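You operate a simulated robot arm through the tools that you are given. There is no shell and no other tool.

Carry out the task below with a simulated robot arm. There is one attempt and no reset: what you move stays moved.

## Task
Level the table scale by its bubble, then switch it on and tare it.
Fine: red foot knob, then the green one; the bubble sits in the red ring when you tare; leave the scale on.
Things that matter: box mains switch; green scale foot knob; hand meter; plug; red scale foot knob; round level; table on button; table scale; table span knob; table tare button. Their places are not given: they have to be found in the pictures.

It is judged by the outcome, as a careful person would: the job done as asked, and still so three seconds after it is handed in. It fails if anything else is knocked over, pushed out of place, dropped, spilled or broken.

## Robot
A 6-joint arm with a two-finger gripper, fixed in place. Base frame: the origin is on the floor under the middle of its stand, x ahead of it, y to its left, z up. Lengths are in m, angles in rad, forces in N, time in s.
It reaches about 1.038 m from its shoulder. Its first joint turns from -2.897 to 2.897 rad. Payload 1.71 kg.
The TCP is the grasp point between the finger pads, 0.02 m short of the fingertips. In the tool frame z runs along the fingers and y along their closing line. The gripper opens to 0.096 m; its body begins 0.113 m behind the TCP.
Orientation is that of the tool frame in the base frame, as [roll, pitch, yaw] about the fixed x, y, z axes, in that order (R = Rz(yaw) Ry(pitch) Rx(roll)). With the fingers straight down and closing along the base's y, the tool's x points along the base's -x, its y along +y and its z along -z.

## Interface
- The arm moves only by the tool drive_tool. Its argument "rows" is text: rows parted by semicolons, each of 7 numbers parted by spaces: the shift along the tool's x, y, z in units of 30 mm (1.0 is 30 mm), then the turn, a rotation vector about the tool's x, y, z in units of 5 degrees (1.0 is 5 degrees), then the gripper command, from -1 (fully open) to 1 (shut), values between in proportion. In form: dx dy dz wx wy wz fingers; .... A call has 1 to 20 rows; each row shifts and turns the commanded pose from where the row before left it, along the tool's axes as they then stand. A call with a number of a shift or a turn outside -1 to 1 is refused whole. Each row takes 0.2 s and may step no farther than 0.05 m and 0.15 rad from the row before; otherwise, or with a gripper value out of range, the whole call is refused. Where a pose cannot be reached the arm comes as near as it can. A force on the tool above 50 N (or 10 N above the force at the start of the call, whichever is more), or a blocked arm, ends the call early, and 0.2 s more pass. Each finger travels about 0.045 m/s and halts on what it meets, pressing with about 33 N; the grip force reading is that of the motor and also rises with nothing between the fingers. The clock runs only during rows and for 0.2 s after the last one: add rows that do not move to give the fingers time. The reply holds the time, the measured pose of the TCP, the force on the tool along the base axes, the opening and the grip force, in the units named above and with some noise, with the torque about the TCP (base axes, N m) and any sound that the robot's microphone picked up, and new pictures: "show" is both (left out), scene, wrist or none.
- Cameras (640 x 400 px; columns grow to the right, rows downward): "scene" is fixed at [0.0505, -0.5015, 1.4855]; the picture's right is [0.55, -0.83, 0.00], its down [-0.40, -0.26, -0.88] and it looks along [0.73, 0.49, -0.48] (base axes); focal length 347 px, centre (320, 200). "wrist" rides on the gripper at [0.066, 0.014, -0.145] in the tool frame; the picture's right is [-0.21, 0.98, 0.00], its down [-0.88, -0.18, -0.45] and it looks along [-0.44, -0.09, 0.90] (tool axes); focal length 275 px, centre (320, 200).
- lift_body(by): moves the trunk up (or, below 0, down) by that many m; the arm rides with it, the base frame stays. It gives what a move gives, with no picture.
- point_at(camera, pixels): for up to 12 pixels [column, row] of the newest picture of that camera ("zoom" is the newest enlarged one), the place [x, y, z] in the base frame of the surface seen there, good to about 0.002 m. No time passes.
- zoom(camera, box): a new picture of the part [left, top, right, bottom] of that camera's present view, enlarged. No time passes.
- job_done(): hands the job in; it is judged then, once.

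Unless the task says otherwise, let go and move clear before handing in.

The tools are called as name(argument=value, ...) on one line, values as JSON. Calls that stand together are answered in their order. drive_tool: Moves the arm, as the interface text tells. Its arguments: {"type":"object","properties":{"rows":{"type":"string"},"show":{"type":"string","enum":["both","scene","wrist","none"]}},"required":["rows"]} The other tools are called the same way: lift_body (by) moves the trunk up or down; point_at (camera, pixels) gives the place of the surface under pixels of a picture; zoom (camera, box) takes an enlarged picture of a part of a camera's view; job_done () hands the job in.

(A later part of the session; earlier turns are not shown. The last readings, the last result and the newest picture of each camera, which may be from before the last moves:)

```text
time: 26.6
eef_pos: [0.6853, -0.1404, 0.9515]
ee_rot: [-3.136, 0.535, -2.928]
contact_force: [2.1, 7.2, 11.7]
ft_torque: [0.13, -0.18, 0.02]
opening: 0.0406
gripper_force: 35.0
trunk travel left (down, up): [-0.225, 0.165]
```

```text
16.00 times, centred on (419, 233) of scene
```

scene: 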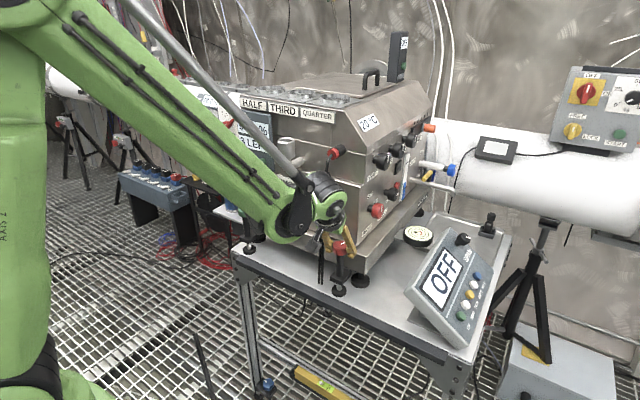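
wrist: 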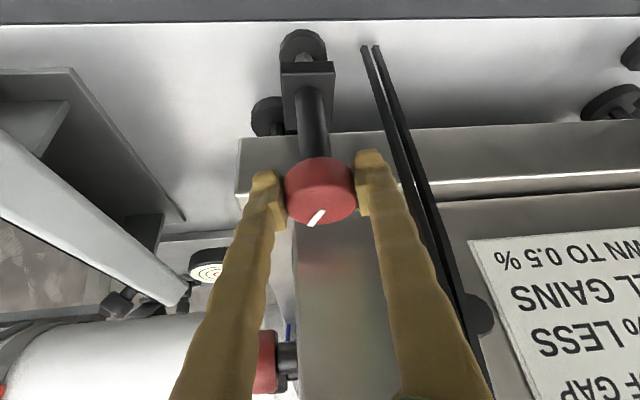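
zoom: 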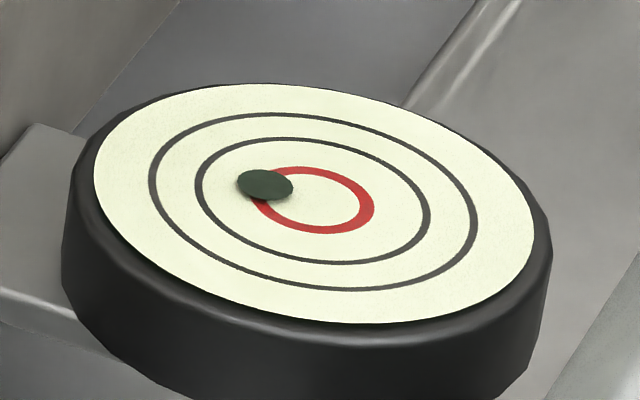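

The bubble's x offset is now ≈0.2 mm with +9 mm left in y, which should be green's axis. I'll open slightly and back out along the tool axis.

drive_tool(rows="0 0 0 0 0 0 -0.083; 0 0 0 0 0 0 -0.083; 0 0 0 0 0 0 -0.083; 0 0 -0.6 0 0 0 -0.083; 0 0 -0.7 0 0 0 -0.083; 0 0 -1 0 0 0 -0.083; 0 0 -1 0 0 0 -0.083; 0 0 -1 0 0 0 -0.083; 0 0 0 0 0 0 -0.083; 0 0 0 0 0 0 -0.083", show="both")

zoom(camera="scene", box=[403, 223, 435, 243])

zoom(camera="scene", box=[220, 180, 280, 250])

```text
time: 28.8
eef_pos: [0.6212, -0.1538, 1.0608]
ee_rot: [-3.138, 0.535, -2.928]
contact_force: [0.7, 0.4, 0.1]
ft_torque: [-0.02, 0.0, -0.02]
opening: 0.0518
gripper_force: 0.0
trunk travel left (down, up): [-0.225, 0.165]
```

scene: 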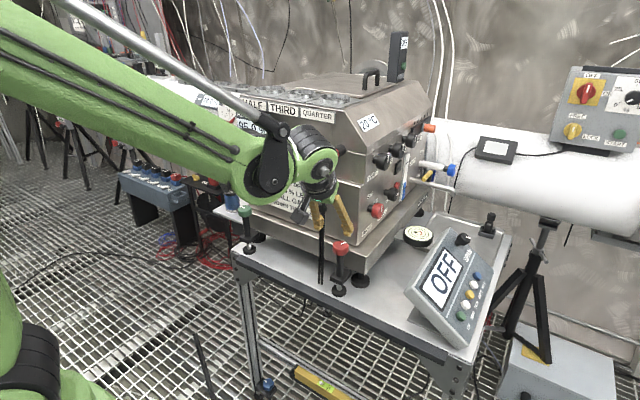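
wrist: 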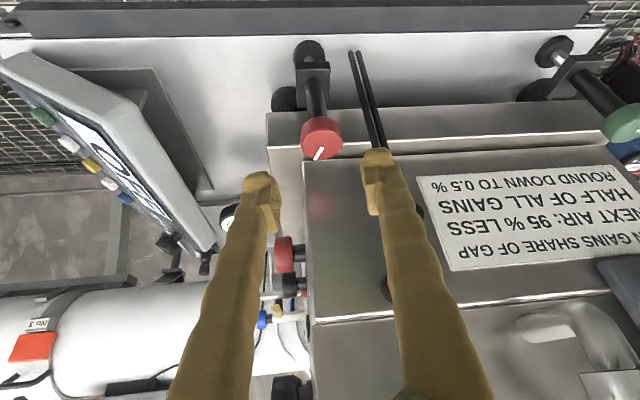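

```text
16.00 times, centred on (419, 233) of scene
```

zoom: 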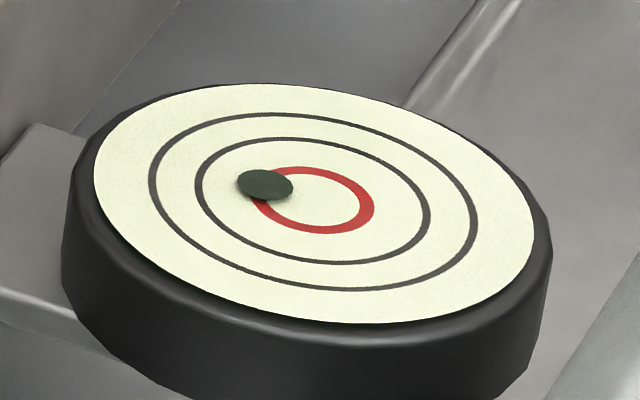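

```text
5.71 times, centred on (250, 215) of scene
```

zoom: 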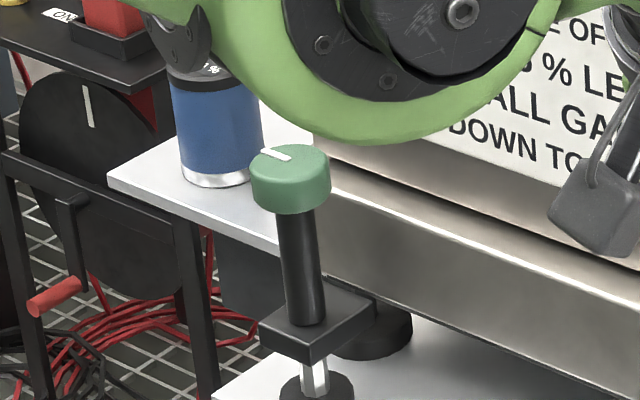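

The bubble holds after release. Now I'll locate the green knob precisely from this zoom.

point_at(camera="zoom", pixels=[[253, 165], [327, 167], [290, 147], [290, 186], [290, 167], [265, 151], [289, 158], [290, 210], [300, 250]])

point_at(camera="scene", pixels=[[236, 190], [232, 170], [210, 180], [204, 170], [240, 200], [225, 180]])

point_at(camera="wrist", pixels=[[628, 118], [540, 330], [600, 250], [600, 390], [620, 300]])

```text
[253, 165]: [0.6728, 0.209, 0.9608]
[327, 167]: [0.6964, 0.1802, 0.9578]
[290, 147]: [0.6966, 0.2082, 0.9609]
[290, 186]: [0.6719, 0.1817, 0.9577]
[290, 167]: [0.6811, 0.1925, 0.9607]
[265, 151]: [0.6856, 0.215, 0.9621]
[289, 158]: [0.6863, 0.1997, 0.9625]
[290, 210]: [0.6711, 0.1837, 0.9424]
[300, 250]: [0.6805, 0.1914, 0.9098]
```

```text
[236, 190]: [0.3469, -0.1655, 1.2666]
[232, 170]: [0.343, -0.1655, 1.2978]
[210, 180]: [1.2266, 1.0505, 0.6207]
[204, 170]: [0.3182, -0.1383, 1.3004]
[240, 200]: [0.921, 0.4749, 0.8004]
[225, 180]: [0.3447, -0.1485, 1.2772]
```

```text
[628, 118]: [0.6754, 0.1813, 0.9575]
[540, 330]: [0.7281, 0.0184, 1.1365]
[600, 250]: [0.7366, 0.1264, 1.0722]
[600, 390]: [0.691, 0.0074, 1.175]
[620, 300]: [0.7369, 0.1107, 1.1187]
```

The green knob's axis is about (0.685,0.197). I'll back off to x≈0.56 clear of leads and spout, and sweep along y toward the green side.

drive_tool(rows="0.585 0.21 -0.93 0 0 0 -0.3; 0.585 0.21 -0.93 0 0 0 -0.46; -0.173 0.927 0.102 0 0 0 -0.46; -0.173 0.927 0.102 0 0 0 -0.46; -0.173 0.927 0.102 0 0 0 -0.46; -0.173 0.927 0.102 0 0 0 -0.46; -0.173 0.927 0.102 0 0 0 -0.46; -0.173 0.927 0.102 0 0 0 -0.46; -0.173 0.927 0.102 0 0 0 -0.46; -0.173 0.927 0.102 0 0 0 -0.46; -0.173 0.927 0.102 0 0 0 -0.46; -0.173 0.927 0.102 0 0 0 -0.46; -0.173 0.927 0.102 0 0 0 -0.46; -0.173 0.927 0.102 0 0 0 -0.46; -0.173 0.927 0.102 0 0 0 -0.46; 0 0 0 0 0 0 -0.46", show="both")

```text
time: 32.2
eef_pos: [0.5628, 0.2146, 1.0907]
ee_rot: [-3.136, 0.536, -2.928]
contact_force: [0.1, 1.0, 0.1]
ft_torque: [0.01, -0.03, -0.02]
opening: 0.07
gripper_force: 0.1
trunk travel left (down, up): [-0.225, 0.165]
```

scene: 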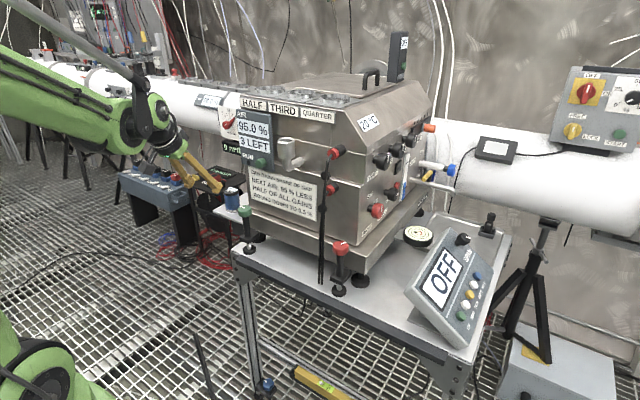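
wrist: 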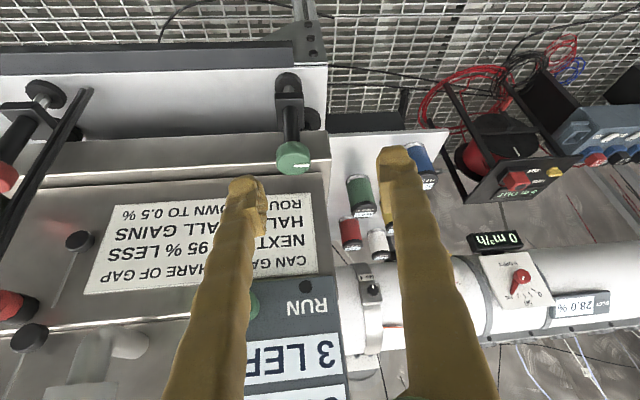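

I see small canisters on a side shelf at wrist (355–425,150–245); I'll locate them and the green knob from this view.

point_at(camera="wrist", pixels=[[360, 182], [350, 225], [378, 235], [425, 160], [385, 205], [292, 148], [292, 165], [280, 156], [306, 156], [330, 300], [260, 290], [400, 145]])

zoom(camera="wrist", box=[230, 60, 450, 260])

zoom(camera="scene", box=[220, 180, 280, 250])

```text
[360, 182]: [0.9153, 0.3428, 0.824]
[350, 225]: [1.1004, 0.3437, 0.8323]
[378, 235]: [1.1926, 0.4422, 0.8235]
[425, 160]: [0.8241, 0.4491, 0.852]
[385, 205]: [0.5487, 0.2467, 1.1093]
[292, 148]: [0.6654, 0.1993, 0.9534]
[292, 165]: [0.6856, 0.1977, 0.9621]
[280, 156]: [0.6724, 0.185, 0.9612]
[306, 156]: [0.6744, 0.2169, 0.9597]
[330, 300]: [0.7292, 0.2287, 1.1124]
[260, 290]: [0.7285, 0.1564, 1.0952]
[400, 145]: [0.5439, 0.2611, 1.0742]
```

```text
2.00 times, centred on (340, 160) of wrist
```

zoom: 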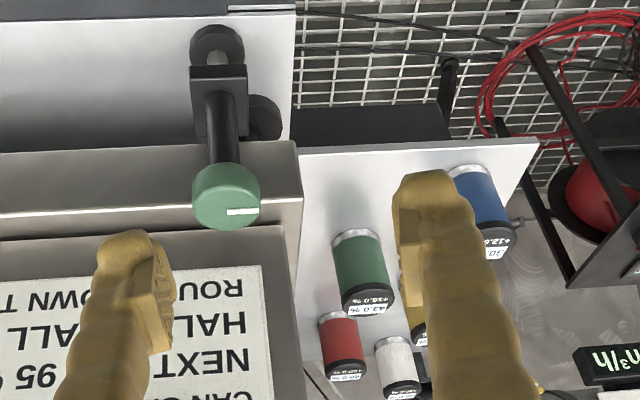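

```text
5.71 times, centred on (250, 215) of scene
```

zoom: 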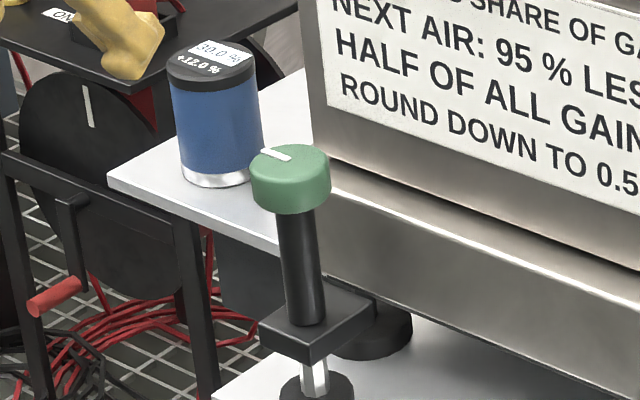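

zoom(camera="wrist", box=[265, 130, 320, 185])

```text
7.27 times, centred on (292, 158) of wrist
```

zoom: 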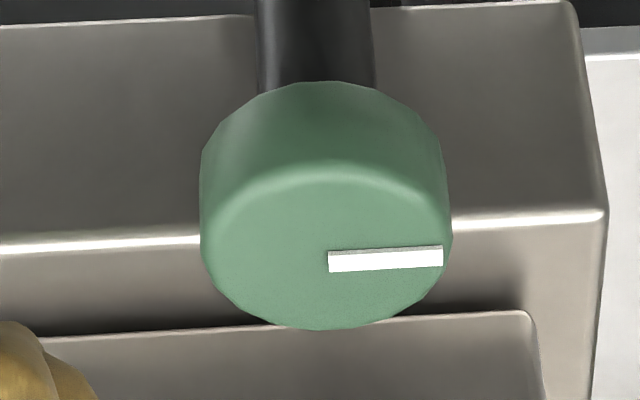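

point_at(camera="zoom", pixels=[[207, 245], [447, 245], [326, 185], [326, 324], [330, 262], [440, 258], [326, 252]])

```text
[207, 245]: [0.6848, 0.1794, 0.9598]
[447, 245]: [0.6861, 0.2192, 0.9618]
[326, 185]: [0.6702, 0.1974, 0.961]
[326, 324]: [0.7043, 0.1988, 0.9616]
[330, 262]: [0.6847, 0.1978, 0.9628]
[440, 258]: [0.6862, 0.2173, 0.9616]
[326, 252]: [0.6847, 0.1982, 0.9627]
```

The green knob's axis refines to about (0.685,0.198). I'll turn the tool to start with clockwise headroom used (ψ=-20°) and close to 6 cm from the knob.

drive_tool(rows="0 0 0 0.469 0 0.791 -0.46; 0 0 0 0.469 0 0.791 -0.46; 0 0 0 0.469 0 0.791 -0.46; 0 0 0 0.469 0 0.791 -0.46; 0 0 0 0.469 0 0.791 -0.46; 0 0 0 0.469 0 0.791 -0.46; 0 0 0 0.469 0 0.791 -0.46; -0.219 0.174 0.812 0 0 0 -0.46; -0.219 0.174 0.812 0 0 0 -0.46; -0.219 0.174 0.812 0 0 0 -0.46; -0.219 0.174 0.812 0 0 0 -0.46; -0.219 0.174 0.812 0 0 0 -0.46; 0 0 0 0 0 0 -0.46; 0 0 0 0 0 0 -0.46", show="both")

zoom(camera="wrist", box=[220, 130, 420, 260])

```text
time: 35.2
eef_pos: [0.657, 0.2065, 1.0008]
ee_rot: [-3.141, 0.537, 2.792]
contact_force: [0.1, 0.0, -1.2]
ft_torque: [0.0, -0.02, 0.01]
opening: 0.0702
gripper_force: 0.0
trunk travel left (down, up): [-0.225, 0.165]
```

scene: 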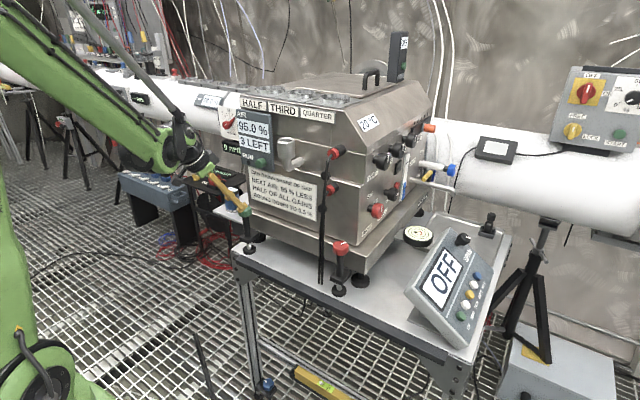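
wrist: 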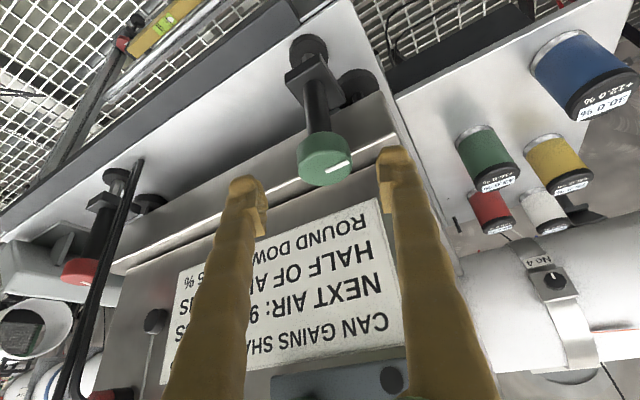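

```text
3.08 times, centred on (320, 195) of wrist
```

zoom: 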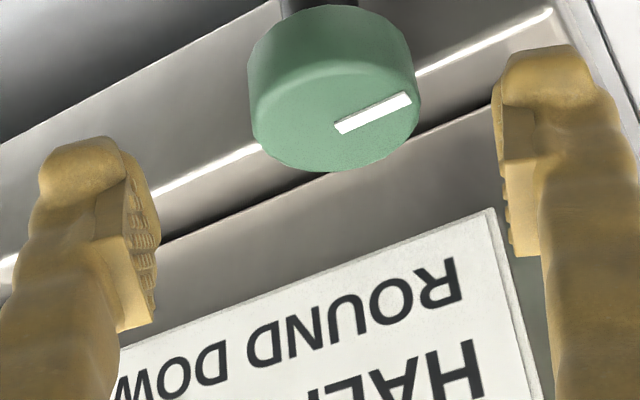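

drive_tool(rows="0 0.017 0.65 0 0 0 -0.46; 0 0.017 0.65 0 0 0 -0.46; 0 0.017 0.63 0 0 0 -0.46; 0 0 0 0 0 0 -0.3; 0 0 0 0 0 0 -0.083; 0 0 0 0 0 0 -0.083", show="both")

zoom(camera="wrist", box=[220, 130, 420, 260])

zoom(camera="scene", box=[200, 170, 300, 270])

```text
time: 36.6
eef_pos: [0.6852, 0.1992, 0.9524]
ee_rot: [-3.14, 0.538, 2.793]
contact_force: [0.0, 0.2, 0.4]
ft_torque: [-0.02, -0.01, 0.01]
opening: 0.0519
gripper_force: 0.0
trunk travel left (down, up): [-0.225, 0.165]
```

scene: 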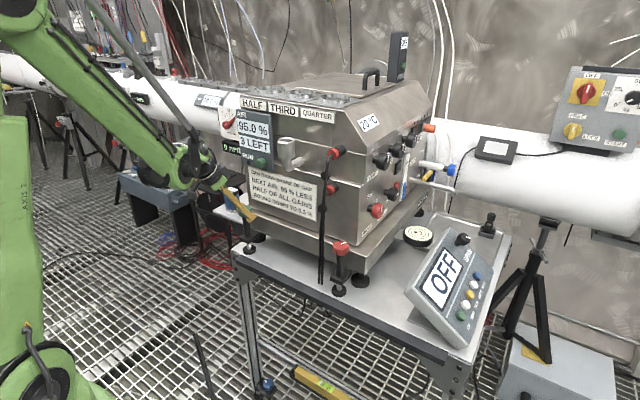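
wrist: 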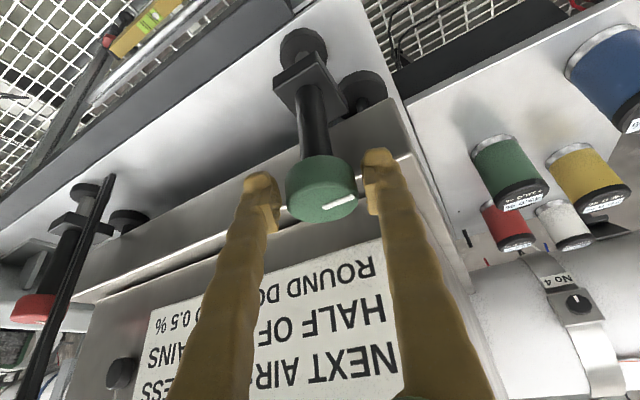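

```text
3.08 times, centred on (320, 195) of wrist
```

zoom: 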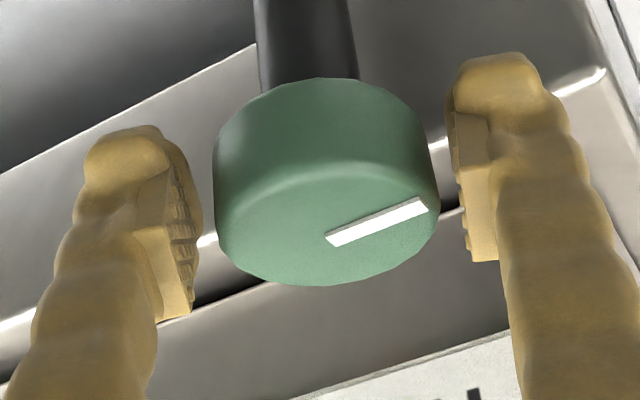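

```text
4.00 times, centred on (250, 220) of scene
```

zoom: 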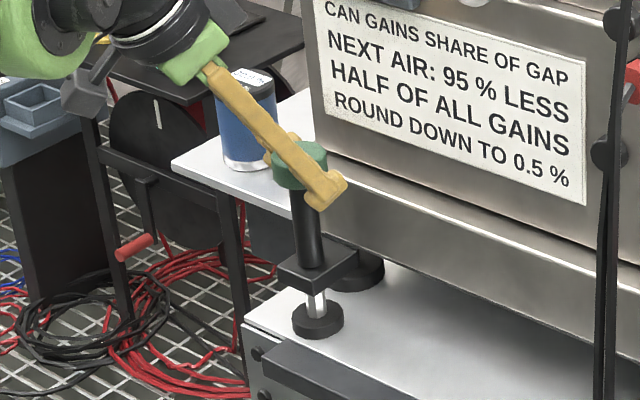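

The green knob sits well centred between the pads. I'll grip and try 15° counterclockwise, to lower the left side and send the bubble toward -y.

drive_tool(rows="0 0.02 0 0 0 0 0.3; 0 0 0 0 0 0 0.6; 0 0 0 0 0 0 0.6; 0 0 0 0 0 0 0.6; 0 0 0 -0.512 0 -0.859 0.6; 0 0 0 -0.512 0 -0.859 0.6; 0 0 0 -0.512 0 -0.859 0.6; 0 0 0 0 0 0 0.6; 0 0 0 0 0 0 0.6; 0 0 0 0 0 0 0.6", show="both")

zoom(camera="scene", box=[403, 223, 435, 243])

```text
time: 38.8
eef_pos: [0.6853, 0.2, 0.953]
ee_rot: [-3.14, 0.538, 3.051]
contact_force: [8.0, -5.4, 5.4]
ft_torque: [0.17, -0.14, -0.03]
opening: 0.0411
gripper_force: 34.8
trunk travel left (down, up): [-0.225, 0.165]
```

scene: 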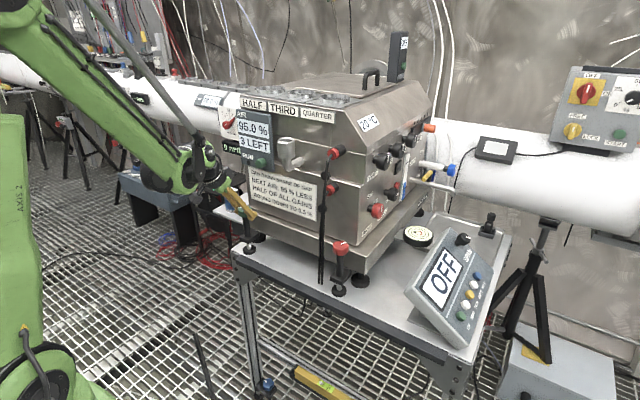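
wrist: 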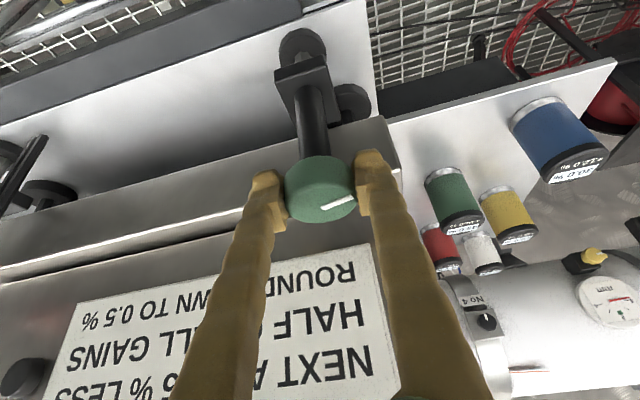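

```text
16.00 times, centred on (419, 233) of scene
```

zoom: 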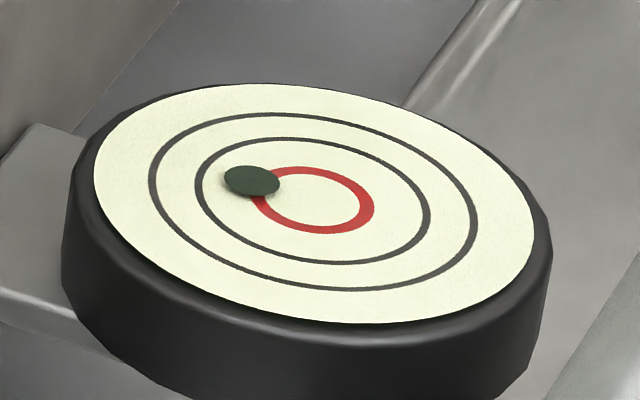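

Counterclockwise moved the bubble +2.5 mm in y (wrong way, pure y), so green must go clockwise about 69° from here. I'll turn back clockwise 35° now.

drive_tool(rows="0 0 0 0.512 0 0.859 0.6; 0 0 0 0.512 0 0.859 0.6; 0 0 0 0.512 0 0.859 0.6; 0 0 0 0.512 0 0.859 0.6; 0 0 0 0.512 0 0.859 0.6; 0 0 0 0.512 0 0.859 0.6; 0 0 0 0.512 0 0.859 0.6; 0 0 0 0 0 0 0.6; 0 0 0 0 0 0 0.6; 0 0 0 0 0 0 0.6", show="both")

zoom(camera="scene", box=[403, 223, 435, 243])

```text
time: 41.0
eef_pos: [0.6857, 0.2001, 0.9523]
ee_rot: [-3.137, 0.539, 2.442]
contact_force: [5.1, 12.3, -1.1]
ft_torque: [0.18, -0.16, 0.03]
opening: 0.0409
gripper_force: 35.5
trunk travel left (down, up): [-0.225, 0.165]
```

scene: 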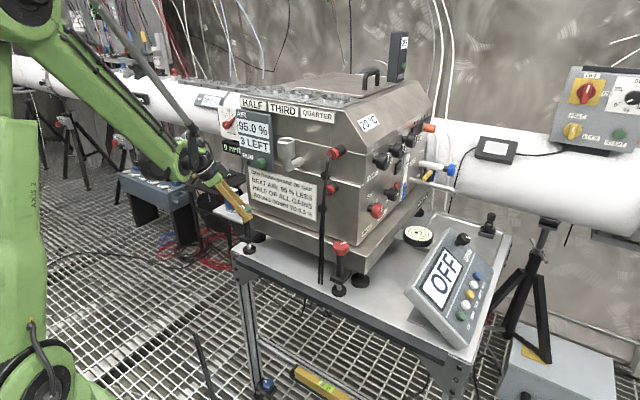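
wrist: 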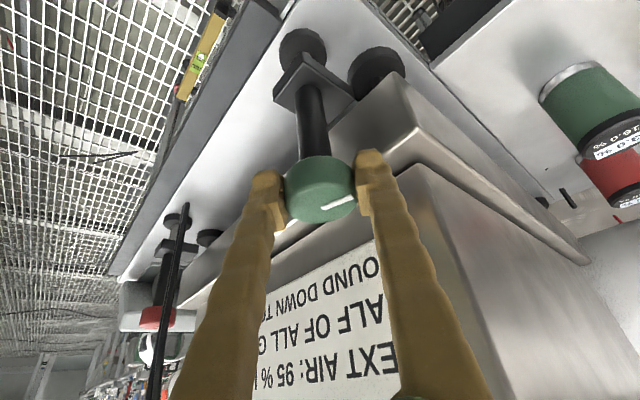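

```text
16.00 times, centred on (419, 233) of scene
```

zoom: 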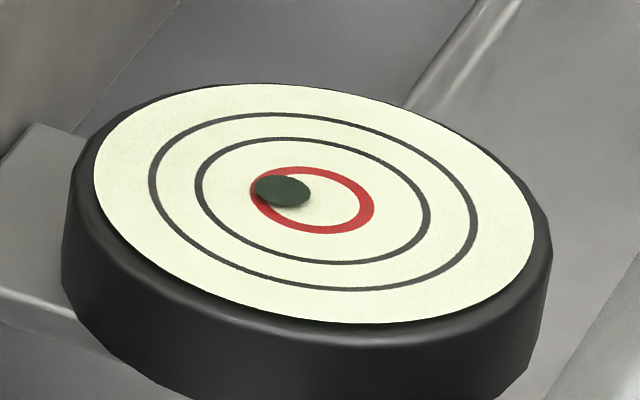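

Bubble now at (282,191), about (0, +5.7) mm; 34° more clockwise needed. I'll release, swing back 40° and regrip.

drive_tool(rows="0 0 0 0 0 0 -0.083; 0 0 0 0 0 0 -0.083; 0 0.02 0 -0.512 0 -0.859 -0.083; 0 0 0 -0.512 0 -0.859 -0.083; 0 0 0 -0.512 0 -0.859 -0.083; 0 0 0 -0.512 0 -0.859 -0.083; 0 0 0 -0.512 0 -0.859 -0.083; 0 0 0 -0.512 0 -0.859 -0.083; 0 0 0 -0.512 0 -0.859 -0.083; 0 0 0 -0.512 0 -0.859 -0.083; 0 0 0 0 0 0 -0.083; 0 0 0 0 0 0 -0.083", show="wrist")

zoom(camera="wrist", box=[220, 130, 420, 260])

zoom(camera="scene", box=[403, 223, 435, 243])

```text
time: 43.6
eef_pos: [0.6845, 0.2004, 0.9529]
ee_rot: [-3.139, 0.538, 3.139]
contact_force: [0.3, -0.1, 0.1]
ft_torque: [0.03, 0.02, -0.01]
opening: 0.052
gripper_force: 0.0
trunk travel left (down, up): [-0.225, 0.165]
```

wrist: 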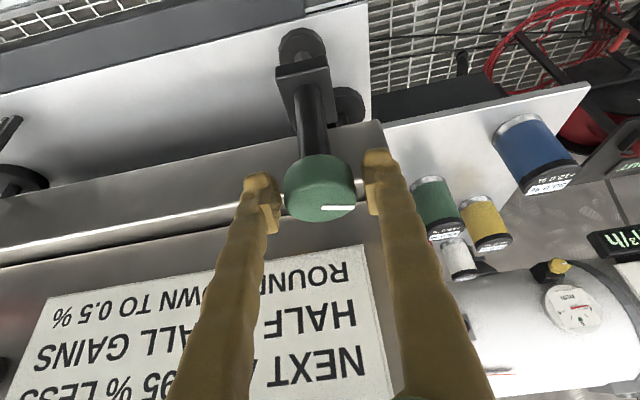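

```text
3.08 times, centred on (320, 195) of wrist
```

zoom: 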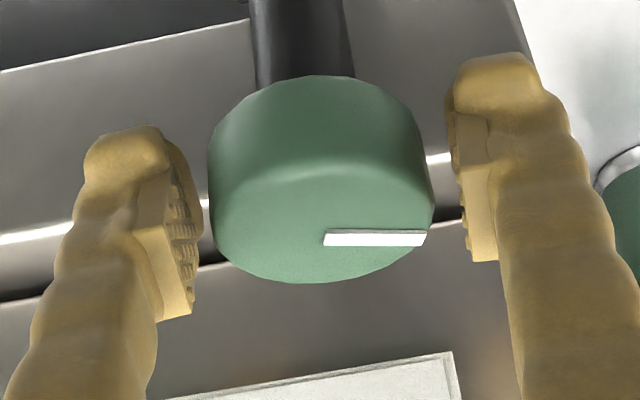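

```text
16.00 times, centred on (419, 233) of scene
```

zoom: 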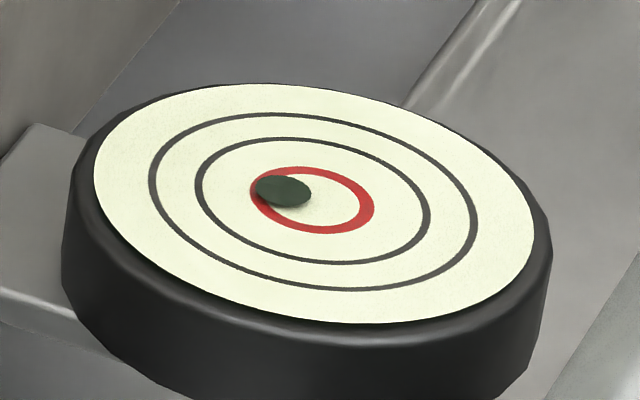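

Everything stayed put. I'll grip and turn clockwise 34°.

drive_tool(rows="0 0 0 0 0 0 0.3; 0 0 0 0 0 0 0.6; 0 0 0 0 0 0 0.6; 0 0 0 0 0 0 0.6; 0 0 0 0.497 0 0.834 0.6; 0 0 0 0.497 0 0.834 0.6; 0 0 0 0.497 0 0.834 0.6; 0 0 0 0.497 0 0.834 0.6; 0 0 0 0.497 0 0.834 0.6; 0 0 0 0.497 0 0.834 0.6; 0 0 0 0.497 0 0.834 0.6; 0 0 0 0 0 0 0.6; 0 0 0 0 0 0 0.6; 0 0 0 0 0 0 0.6", show="both")

zoom(camera="scene", box=[403, 223, 435, 243])

```text
time: 46.6
eef_pos: [0.6852, 0.2001, 0.9529]
ee_rot: [-3.141, 0.538, 2.546]
contact_force: [5.0, 3.9, 8.4]
ft_torque: [-0.06, 0.04, -0.01]
opening: 0.0411
gripper_force: 34.9
trunk travel left (down, up): [-0.225, 0.165]
```

scene: 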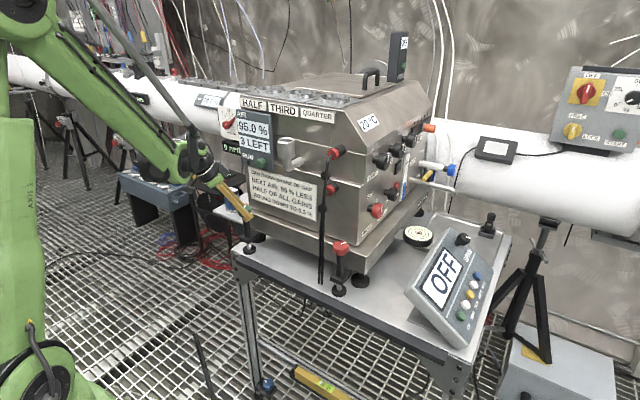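
wrist: 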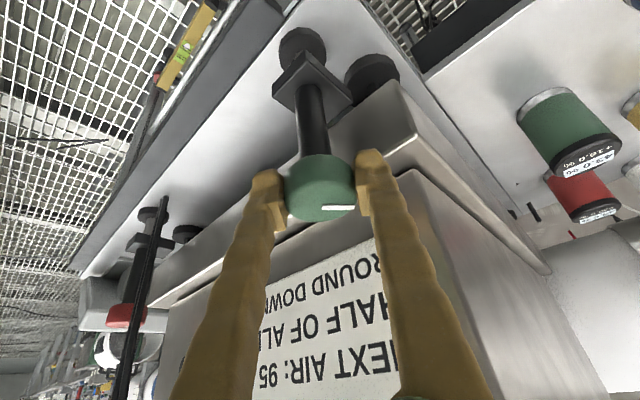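

```text
16.00 times, centred on (419, 233) of scene
```

zoom: 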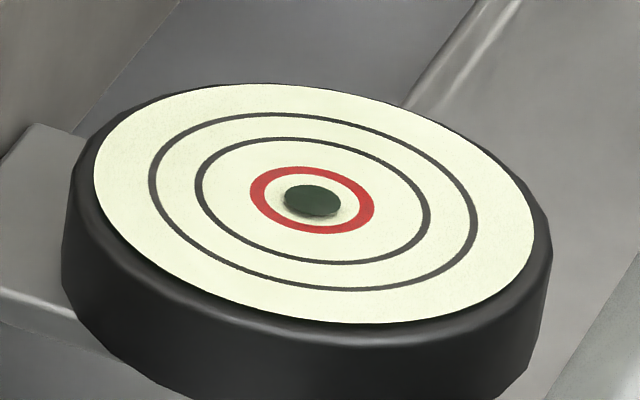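

The bubble is centred in the red ring at (312,201). I'll release the green knob and back out along the tool axis.

drive_tool(rows="0 0 0 0 0 0 -0.083; 0 0 0 0 0 0 -0.083; 0 0 0 0 0 0 -0.083; 0 0 -0.6 0 0 0 -0.083; 0 0 -0.8 0 0 0 -0.083; 0 0 -1 0 0 0 -0.083; 0 0 -1 0 0 0 -0.083; 0 0 -1 0 0 0 -0.083; 0 0 0 0 0 0 -0.083; 0 0 0 0 0 0 -0.083", show="both")

zoom(camera="scene", box=[403, 223, 435, 243])

zoom(camera="scene", box=[400, 220, 510, 350])

```text
time: 48.8
eef_pos: [0.6287, 0.2374, 1.0682]
ee_rot: [-3.14, 0.538, 2.545]
contact_force: [0.8, 0.0, -0.5]
ft_torque: [-0.01, -0.01, 0.02]
opening: 0.052
gripper_force: 0.0
trunk travel left (down, up): [-0.225, 0.165]
```

scene: 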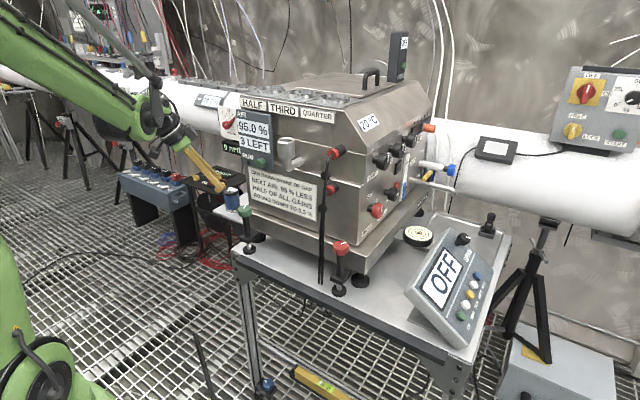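
wrist: 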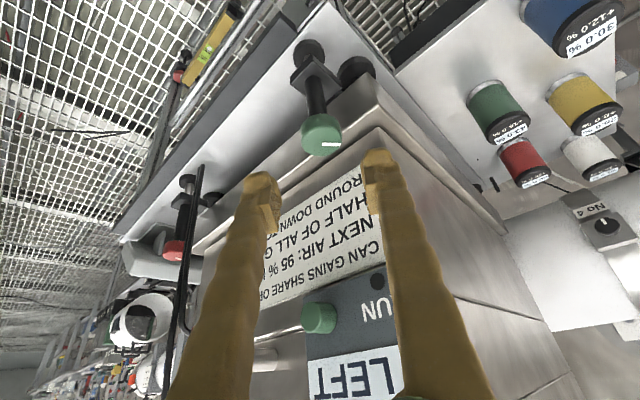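

```text
16.00 times, centred on (419, 233) of scene
```

zoom: 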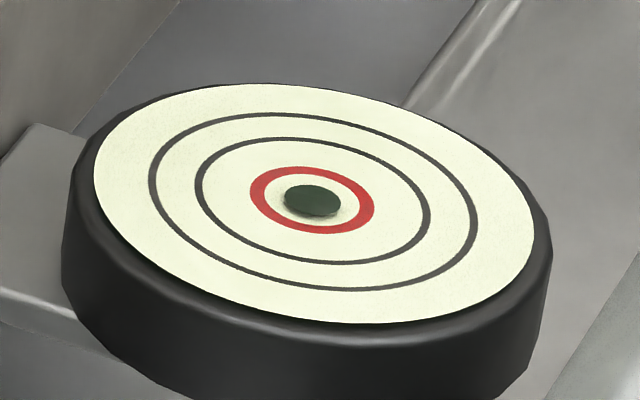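

```text
3.08 times, centred on (455, 285) of scene
```

zoom: 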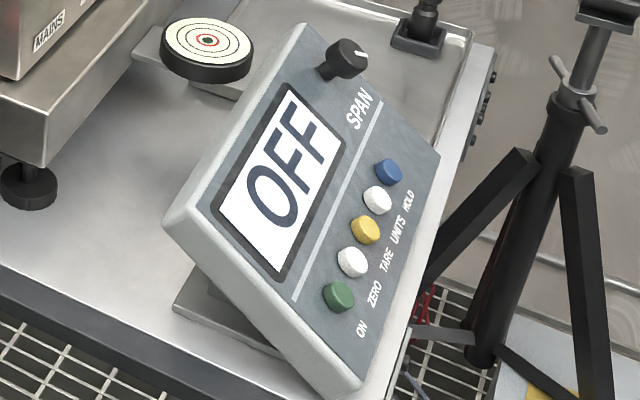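

Bubble remains centred after release. Now I'll measure the console face and its buttons (ON green at zoom (340,296), TARE yellow at (366,229)).

point_at(camera="zoom", pixels=[[341, 292], [353, 259], [367, 225], [377, 197], [388, 168], [320, 280], [300, 300], [350, 340], [400, 240], [360, 150], [345, 62], [250, 150]])

zoom(camera="scene", box=[445, 265, 490, 325])

```text
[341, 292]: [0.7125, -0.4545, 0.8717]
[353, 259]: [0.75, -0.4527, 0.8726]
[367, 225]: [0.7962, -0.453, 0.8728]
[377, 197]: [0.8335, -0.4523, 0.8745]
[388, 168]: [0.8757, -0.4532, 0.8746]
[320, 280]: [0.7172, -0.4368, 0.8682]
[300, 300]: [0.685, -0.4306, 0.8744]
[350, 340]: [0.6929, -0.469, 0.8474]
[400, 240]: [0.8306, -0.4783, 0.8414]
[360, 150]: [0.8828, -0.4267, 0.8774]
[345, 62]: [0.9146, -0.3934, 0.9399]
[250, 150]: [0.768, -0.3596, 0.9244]
```

```text
6.67 times, centred on (468, 295) of scene
```

zoom: 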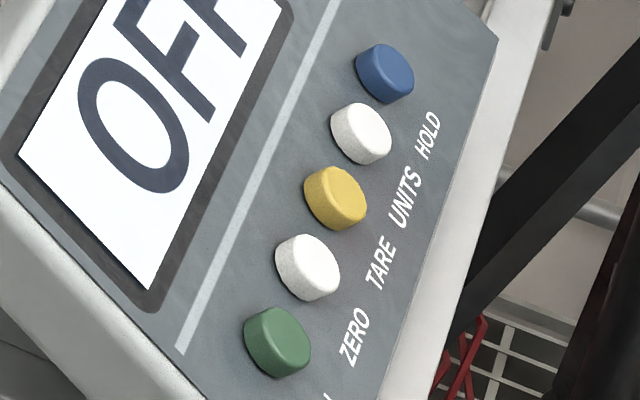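

The ON button top is at about (0.712,-0.454,0.872), TARE at (0.796,-0.453,0.873), on a face sloping 35° down toward -y. I'll move back to a clear spot, stand the tool upright and close the fingers.

drive_tool(rows="-0.028 -0.65 -0.76 0 0 0 -0.083; -0.028 -0.65 -0.76 0 0 0 -0.083; -0.028 -0.65 -0.76 0 0 0 -0.083; -0.028 -0.65 -0.76 0 0 0 -0.083; -0.028 -0.65 -0.76 0 0 0 -0.083; 0 0 0 0 1 0 0.3; 0 0 0 0 1 0 0.6; 0 0 0 0 1 0 1; 0 0 0 0 1 0 1; 0 0 0 0 1 0 1; 0 0 0 0 1 0 1; 0 0 0 0 0.16 0 1; 0 0 0 0 0 -0.976 1; 0 0 0 0 0 -0.976 1; 0 0 0 0 0 -0.976 1; 0 0 0 0 0 -0.976 1; 0 0 0 0 0 -0.976 1; 0 0 0 0 0 -0.976 1; 0 0 0 0 0 -0.976 1; 0 0 0 0 0 0 1", show="both")

```text
time: 53.0
eef_pos: [0.5299, 0.1886, 1.1659]
ee_rot: [3.141, 0.0, -3.14]
contact_force: [0.1, 0.2, 1.1]
ft_torque: [-0.01, 0.01, 0.03]
opening: 0.0001
gripper_force: 29.5
trunk travel left (down, up): [-0.225, 0.165]
```

scene: 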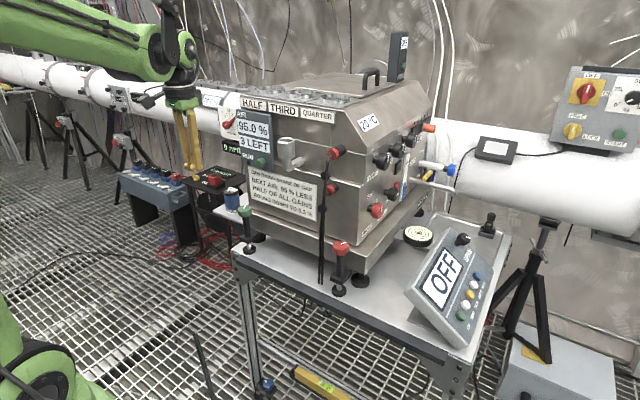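
wrist: 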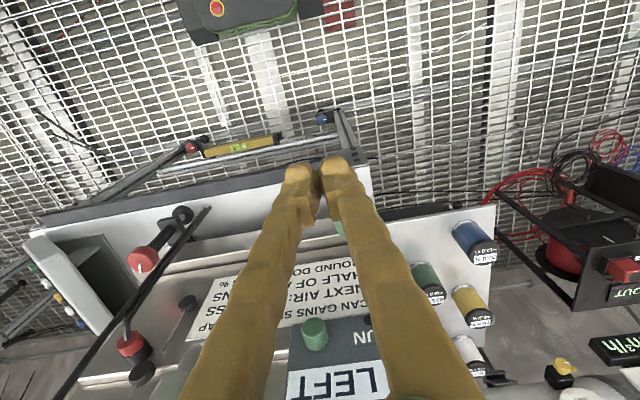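

The tool is upright with fingers shut. I'll sweep along -y at x≈0.53, clear of everything, toward the console side.

drive_tool(rows="0 -1 -0.1 0 0 0 1; 0 -1 -0.1 0 0 0 1; 0 -1 -0.1 0 0 0 1; 0 -1 -0.1 0 0 0 1; 0 -1 -0.1 0 0 0 1; 0 -1 -0.1 0 0 0 1; 0 -1 -0.1 0 0 0 1; 0 -1 -0.1 0 0 0 1; 0 -1 -0.1 0 0 0 1; 0 -1 -0.1 0 0 0 1; 0 -1 -0.1 0 0 0 1; 0 -1 -0.1 0 0 0 1; 0 -1 -0.1 0 0 0 1; 0 -1 -0.1 0 0 0 1; 0 -1 -0.1 0 0 0 1; 0 -1 -0.1 0 0 0 1; 0 -1 -0.1 0 0 0 1; 0 -1 -0.1 0 0 0 1; 0 -1 -0.1 0 0 0 1; 0 -1 -0.1 0 0 0 1", show="scene")

```text
time: 57.2
eef_pos: [0.5314, -0.4133, 1.2278]
ee_rot: [-3.14, 0.0, -3.139]
contact_force: [0.1, 0.2, -0.9]
ft_torque: [-0.03, 0.0, 0.01]
opening: 0.0
gripper_force: 29.7
trunk travel left (down, up): [-0.225, 0.165]
```

scene: 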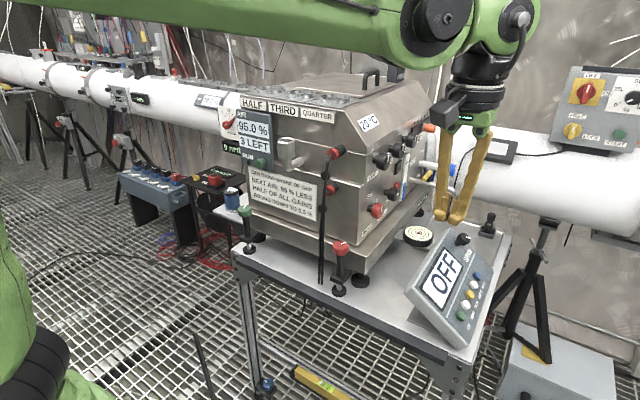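

Now I'll tilt the tool 35° so it points along the console's face normal, and look through the wrist camera.

drive_tool(rows="0 0 0 -1 0 0 1; 0 0 0 -1 0 0 1; 0 0 0 -1 0 0 1; 0 0 0 -1 0 0 1; 0 0 0 -1 0 0 1; 0 0 0 -1 0 0 1; 0 0 0 -1 0 0 1; -0.754 -0.988 0.285 0 0 0 1; -0.754 -0.988 0.285 0 0 0 1; -0.754 -0.988 0.285 0 0 0 1; -0.754 -0.988 0.285 0 0 0 1; -0.754 -0.988 0.285 0 0 0 1; -0.754 -0.988 0.285 0 0 0 1; -0.754 -0.988 0.285 0 0 0 1; -0.754 -0.988 0.285 0 0 0 1; 0 0 0 0 0 0 1; 0 0 0 0 0 0 1", show="both")

```text
time: 60.8
eef_pos: [0.7127, -0.5667, 1.0355]
ee_rot: [2.531, 0.001, -3.141]
contact_force: [-0.1, -0.3, 0.2]
ft_torque: [-0.03, 0.0, -0.01]
opening: 0.0
gripper_force: 29.4
trunk travel left (down, up): [-0.225, 0.165]
```

scene: 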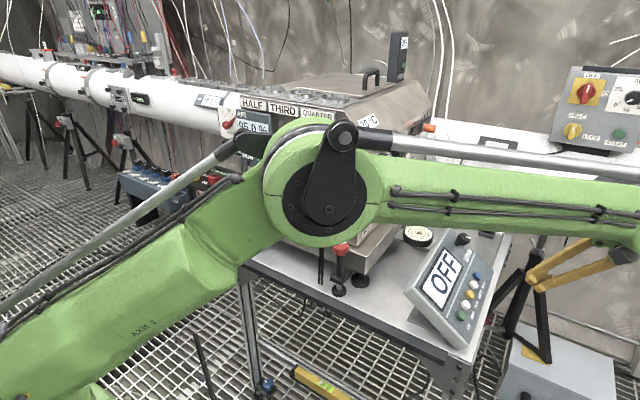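
wrist: 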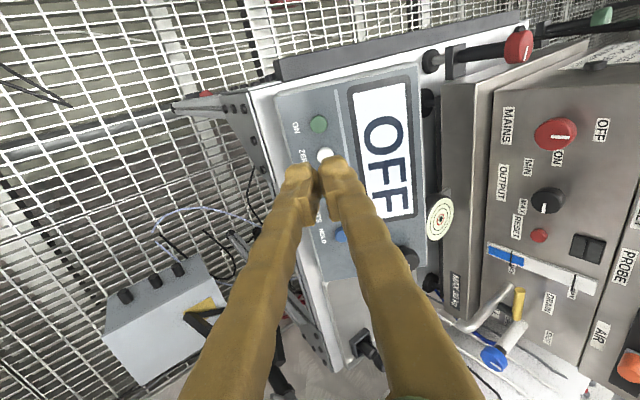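

The wrist view shows the console square-on with ON at (318,123), ZERO at (325,155). The elbow is in front of the scene camera, so I'll check its clearance and refine the button positions.

point_at(camera="scene", pixels=[[328, 210], [328, 240], [265, 200], [450, 200], [560, 200], [420, 145]])

point_at(camera="wrist", pixels=[[319, 123], [325, 154], [340, 236], [300, 110], [290, 170], [335, 95], [330, 250], [385, 100]])

zoom(camera="wrist", box=[260, 80, 440, 270])

```text
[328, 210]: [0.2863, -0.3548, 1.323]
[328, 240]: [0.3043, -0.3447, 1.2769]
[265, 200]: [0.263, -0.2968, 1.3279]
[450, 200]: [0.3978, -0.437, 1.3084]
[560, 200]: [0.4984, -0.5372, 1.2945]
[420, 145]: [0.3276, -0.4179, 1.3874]
```

```text
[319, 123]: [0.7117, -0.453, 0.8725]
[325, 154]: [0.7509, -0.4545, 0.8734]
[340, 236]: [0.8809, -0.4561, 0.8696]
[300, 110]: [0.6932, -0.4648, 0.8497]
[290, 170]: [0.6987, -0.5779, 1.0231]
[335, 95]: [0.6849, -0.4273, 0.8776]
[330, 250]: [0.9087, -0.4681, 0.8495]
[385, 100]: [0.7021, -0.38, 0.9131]
```

```text
2.11 times, centred on (350, 175) of wrist
```

zoom: 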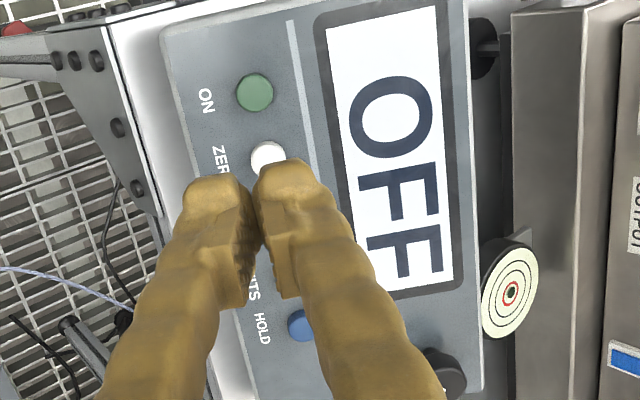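

The elbow is well clear (x≈0.3) and the ON button centre is (0.712,-0.453,0.8725). I'll advance along the normal to leave the tips about 3 cm off the button.

drive_tool(rows="0.03 0 0.9 0 0 0 1; 0 0 0.9 0 0 0 1; 0 0 0.9 0 0 0 1; 0 0 0.9 0 0 0 1; 0 0 0.9 0 0 0 1; 0 0 0.5 0 0 0 1; 0 0 0 0 0 0 1; 0 0 0 0 0 0 1", show="both")

zoom(camera="wrist", box=[240, 60, 420, 250])

zoom(camera="scene", box=[400, 210, 520, 350])

```text
time: 62.6
eef_pos: [0.7101, -0.4783, 0.9131]
ee_rot: [2.529, 0.0, -3.14]
contact_force: [-0.2, -0.2, -1.1]
ft_torque: [0.03, 0.03, 0.01]
opening: 0.0001
gripper_force: 29.9
trunk travel left (down, up): [-0.225, 0.165]
```

scene: 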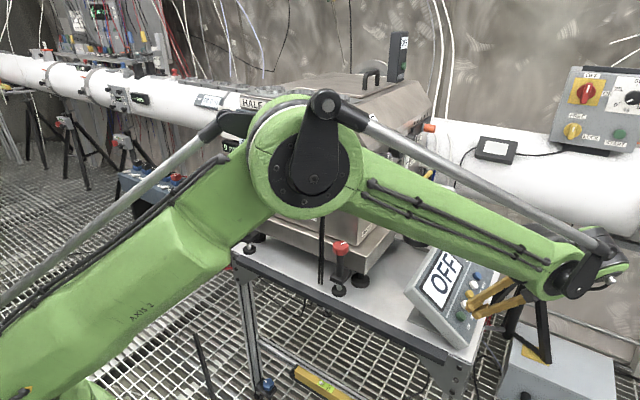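
wrist: 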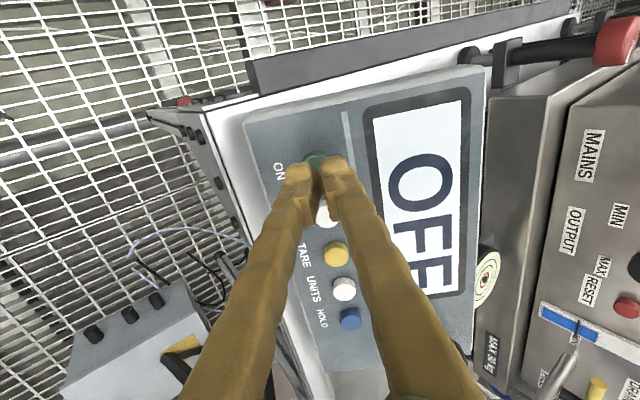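

```text
2.11 times, centred on (330, 155) of wrist
```

zoom: 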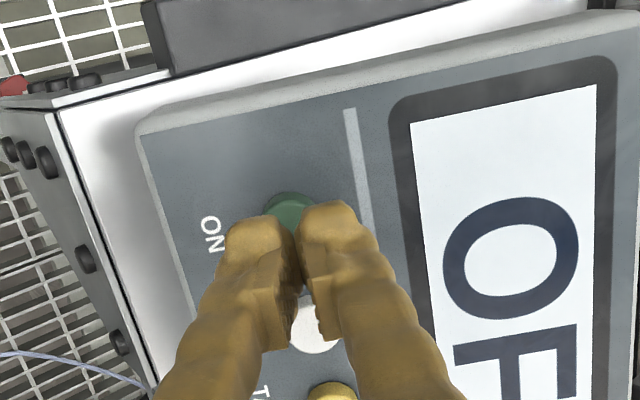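

```text
2.86 times, centred on (460, 280) of scene
```

zoom: 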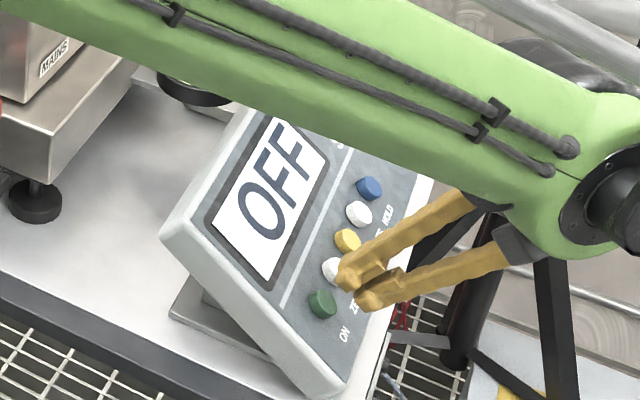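

The tips line up with ON; the offset is 1.6 mm in x and 2.6 mm upslope, which I'll correct while closing the remaining 28 mm, then press about 4 mm in small steps.

drive_tool(rows="-0.053 -0.087 0.4 0 0 0 1; 0 0 0.4 0 0 0 1; 0 0 0 0 0 0 1; 0 0 0.067 0 0 0 1; 0 0 0.067 0 0 0 1; 0 0 0.067 0 0 0 1; 0 0 0.067 0 0 0 1; 0 0 0 0 0 0 1", show="both")

zoom(camera="scene", box=[400, 210, 520, 350])

```text
time: 64.4
eef_pos: [0.7107, -0.4637, 0.8855]
ee_rot: [2.533, -0.001, -3.14]
contact_force: [-0.2, -1.5, 0.4]
ft_torque: [0.02, 0.01, 0.04]
opening: 0.0062
gripper_force: 29.5
trunk travel left (down, up): [-0.225, 0.165]
heard: click
```

scene: 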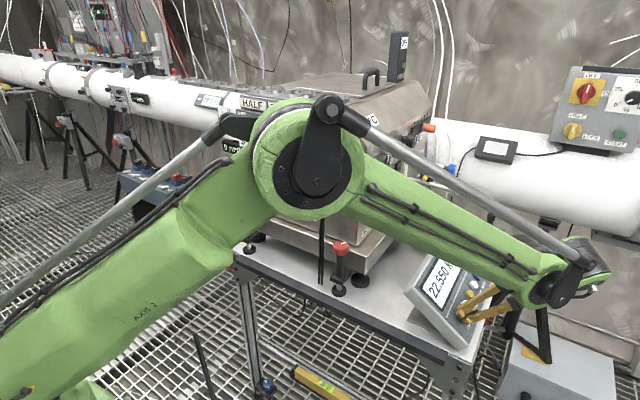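
wrist: 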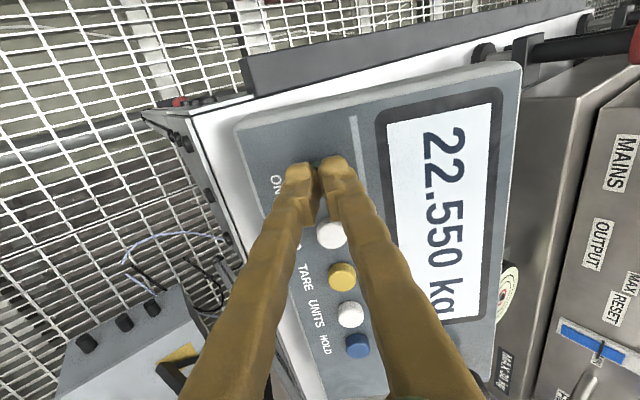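

```text
2.86 times, centred on (460, 280) of scene
```

zoom: 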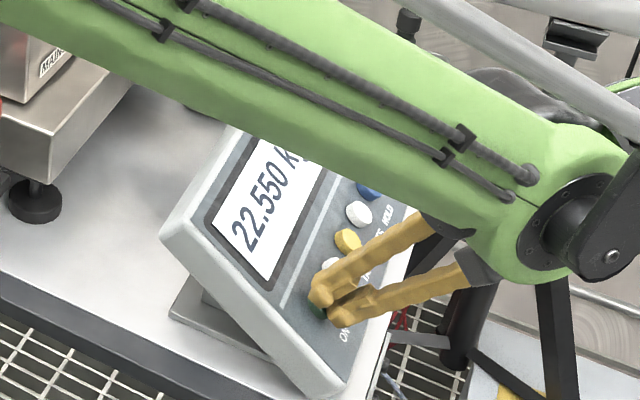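

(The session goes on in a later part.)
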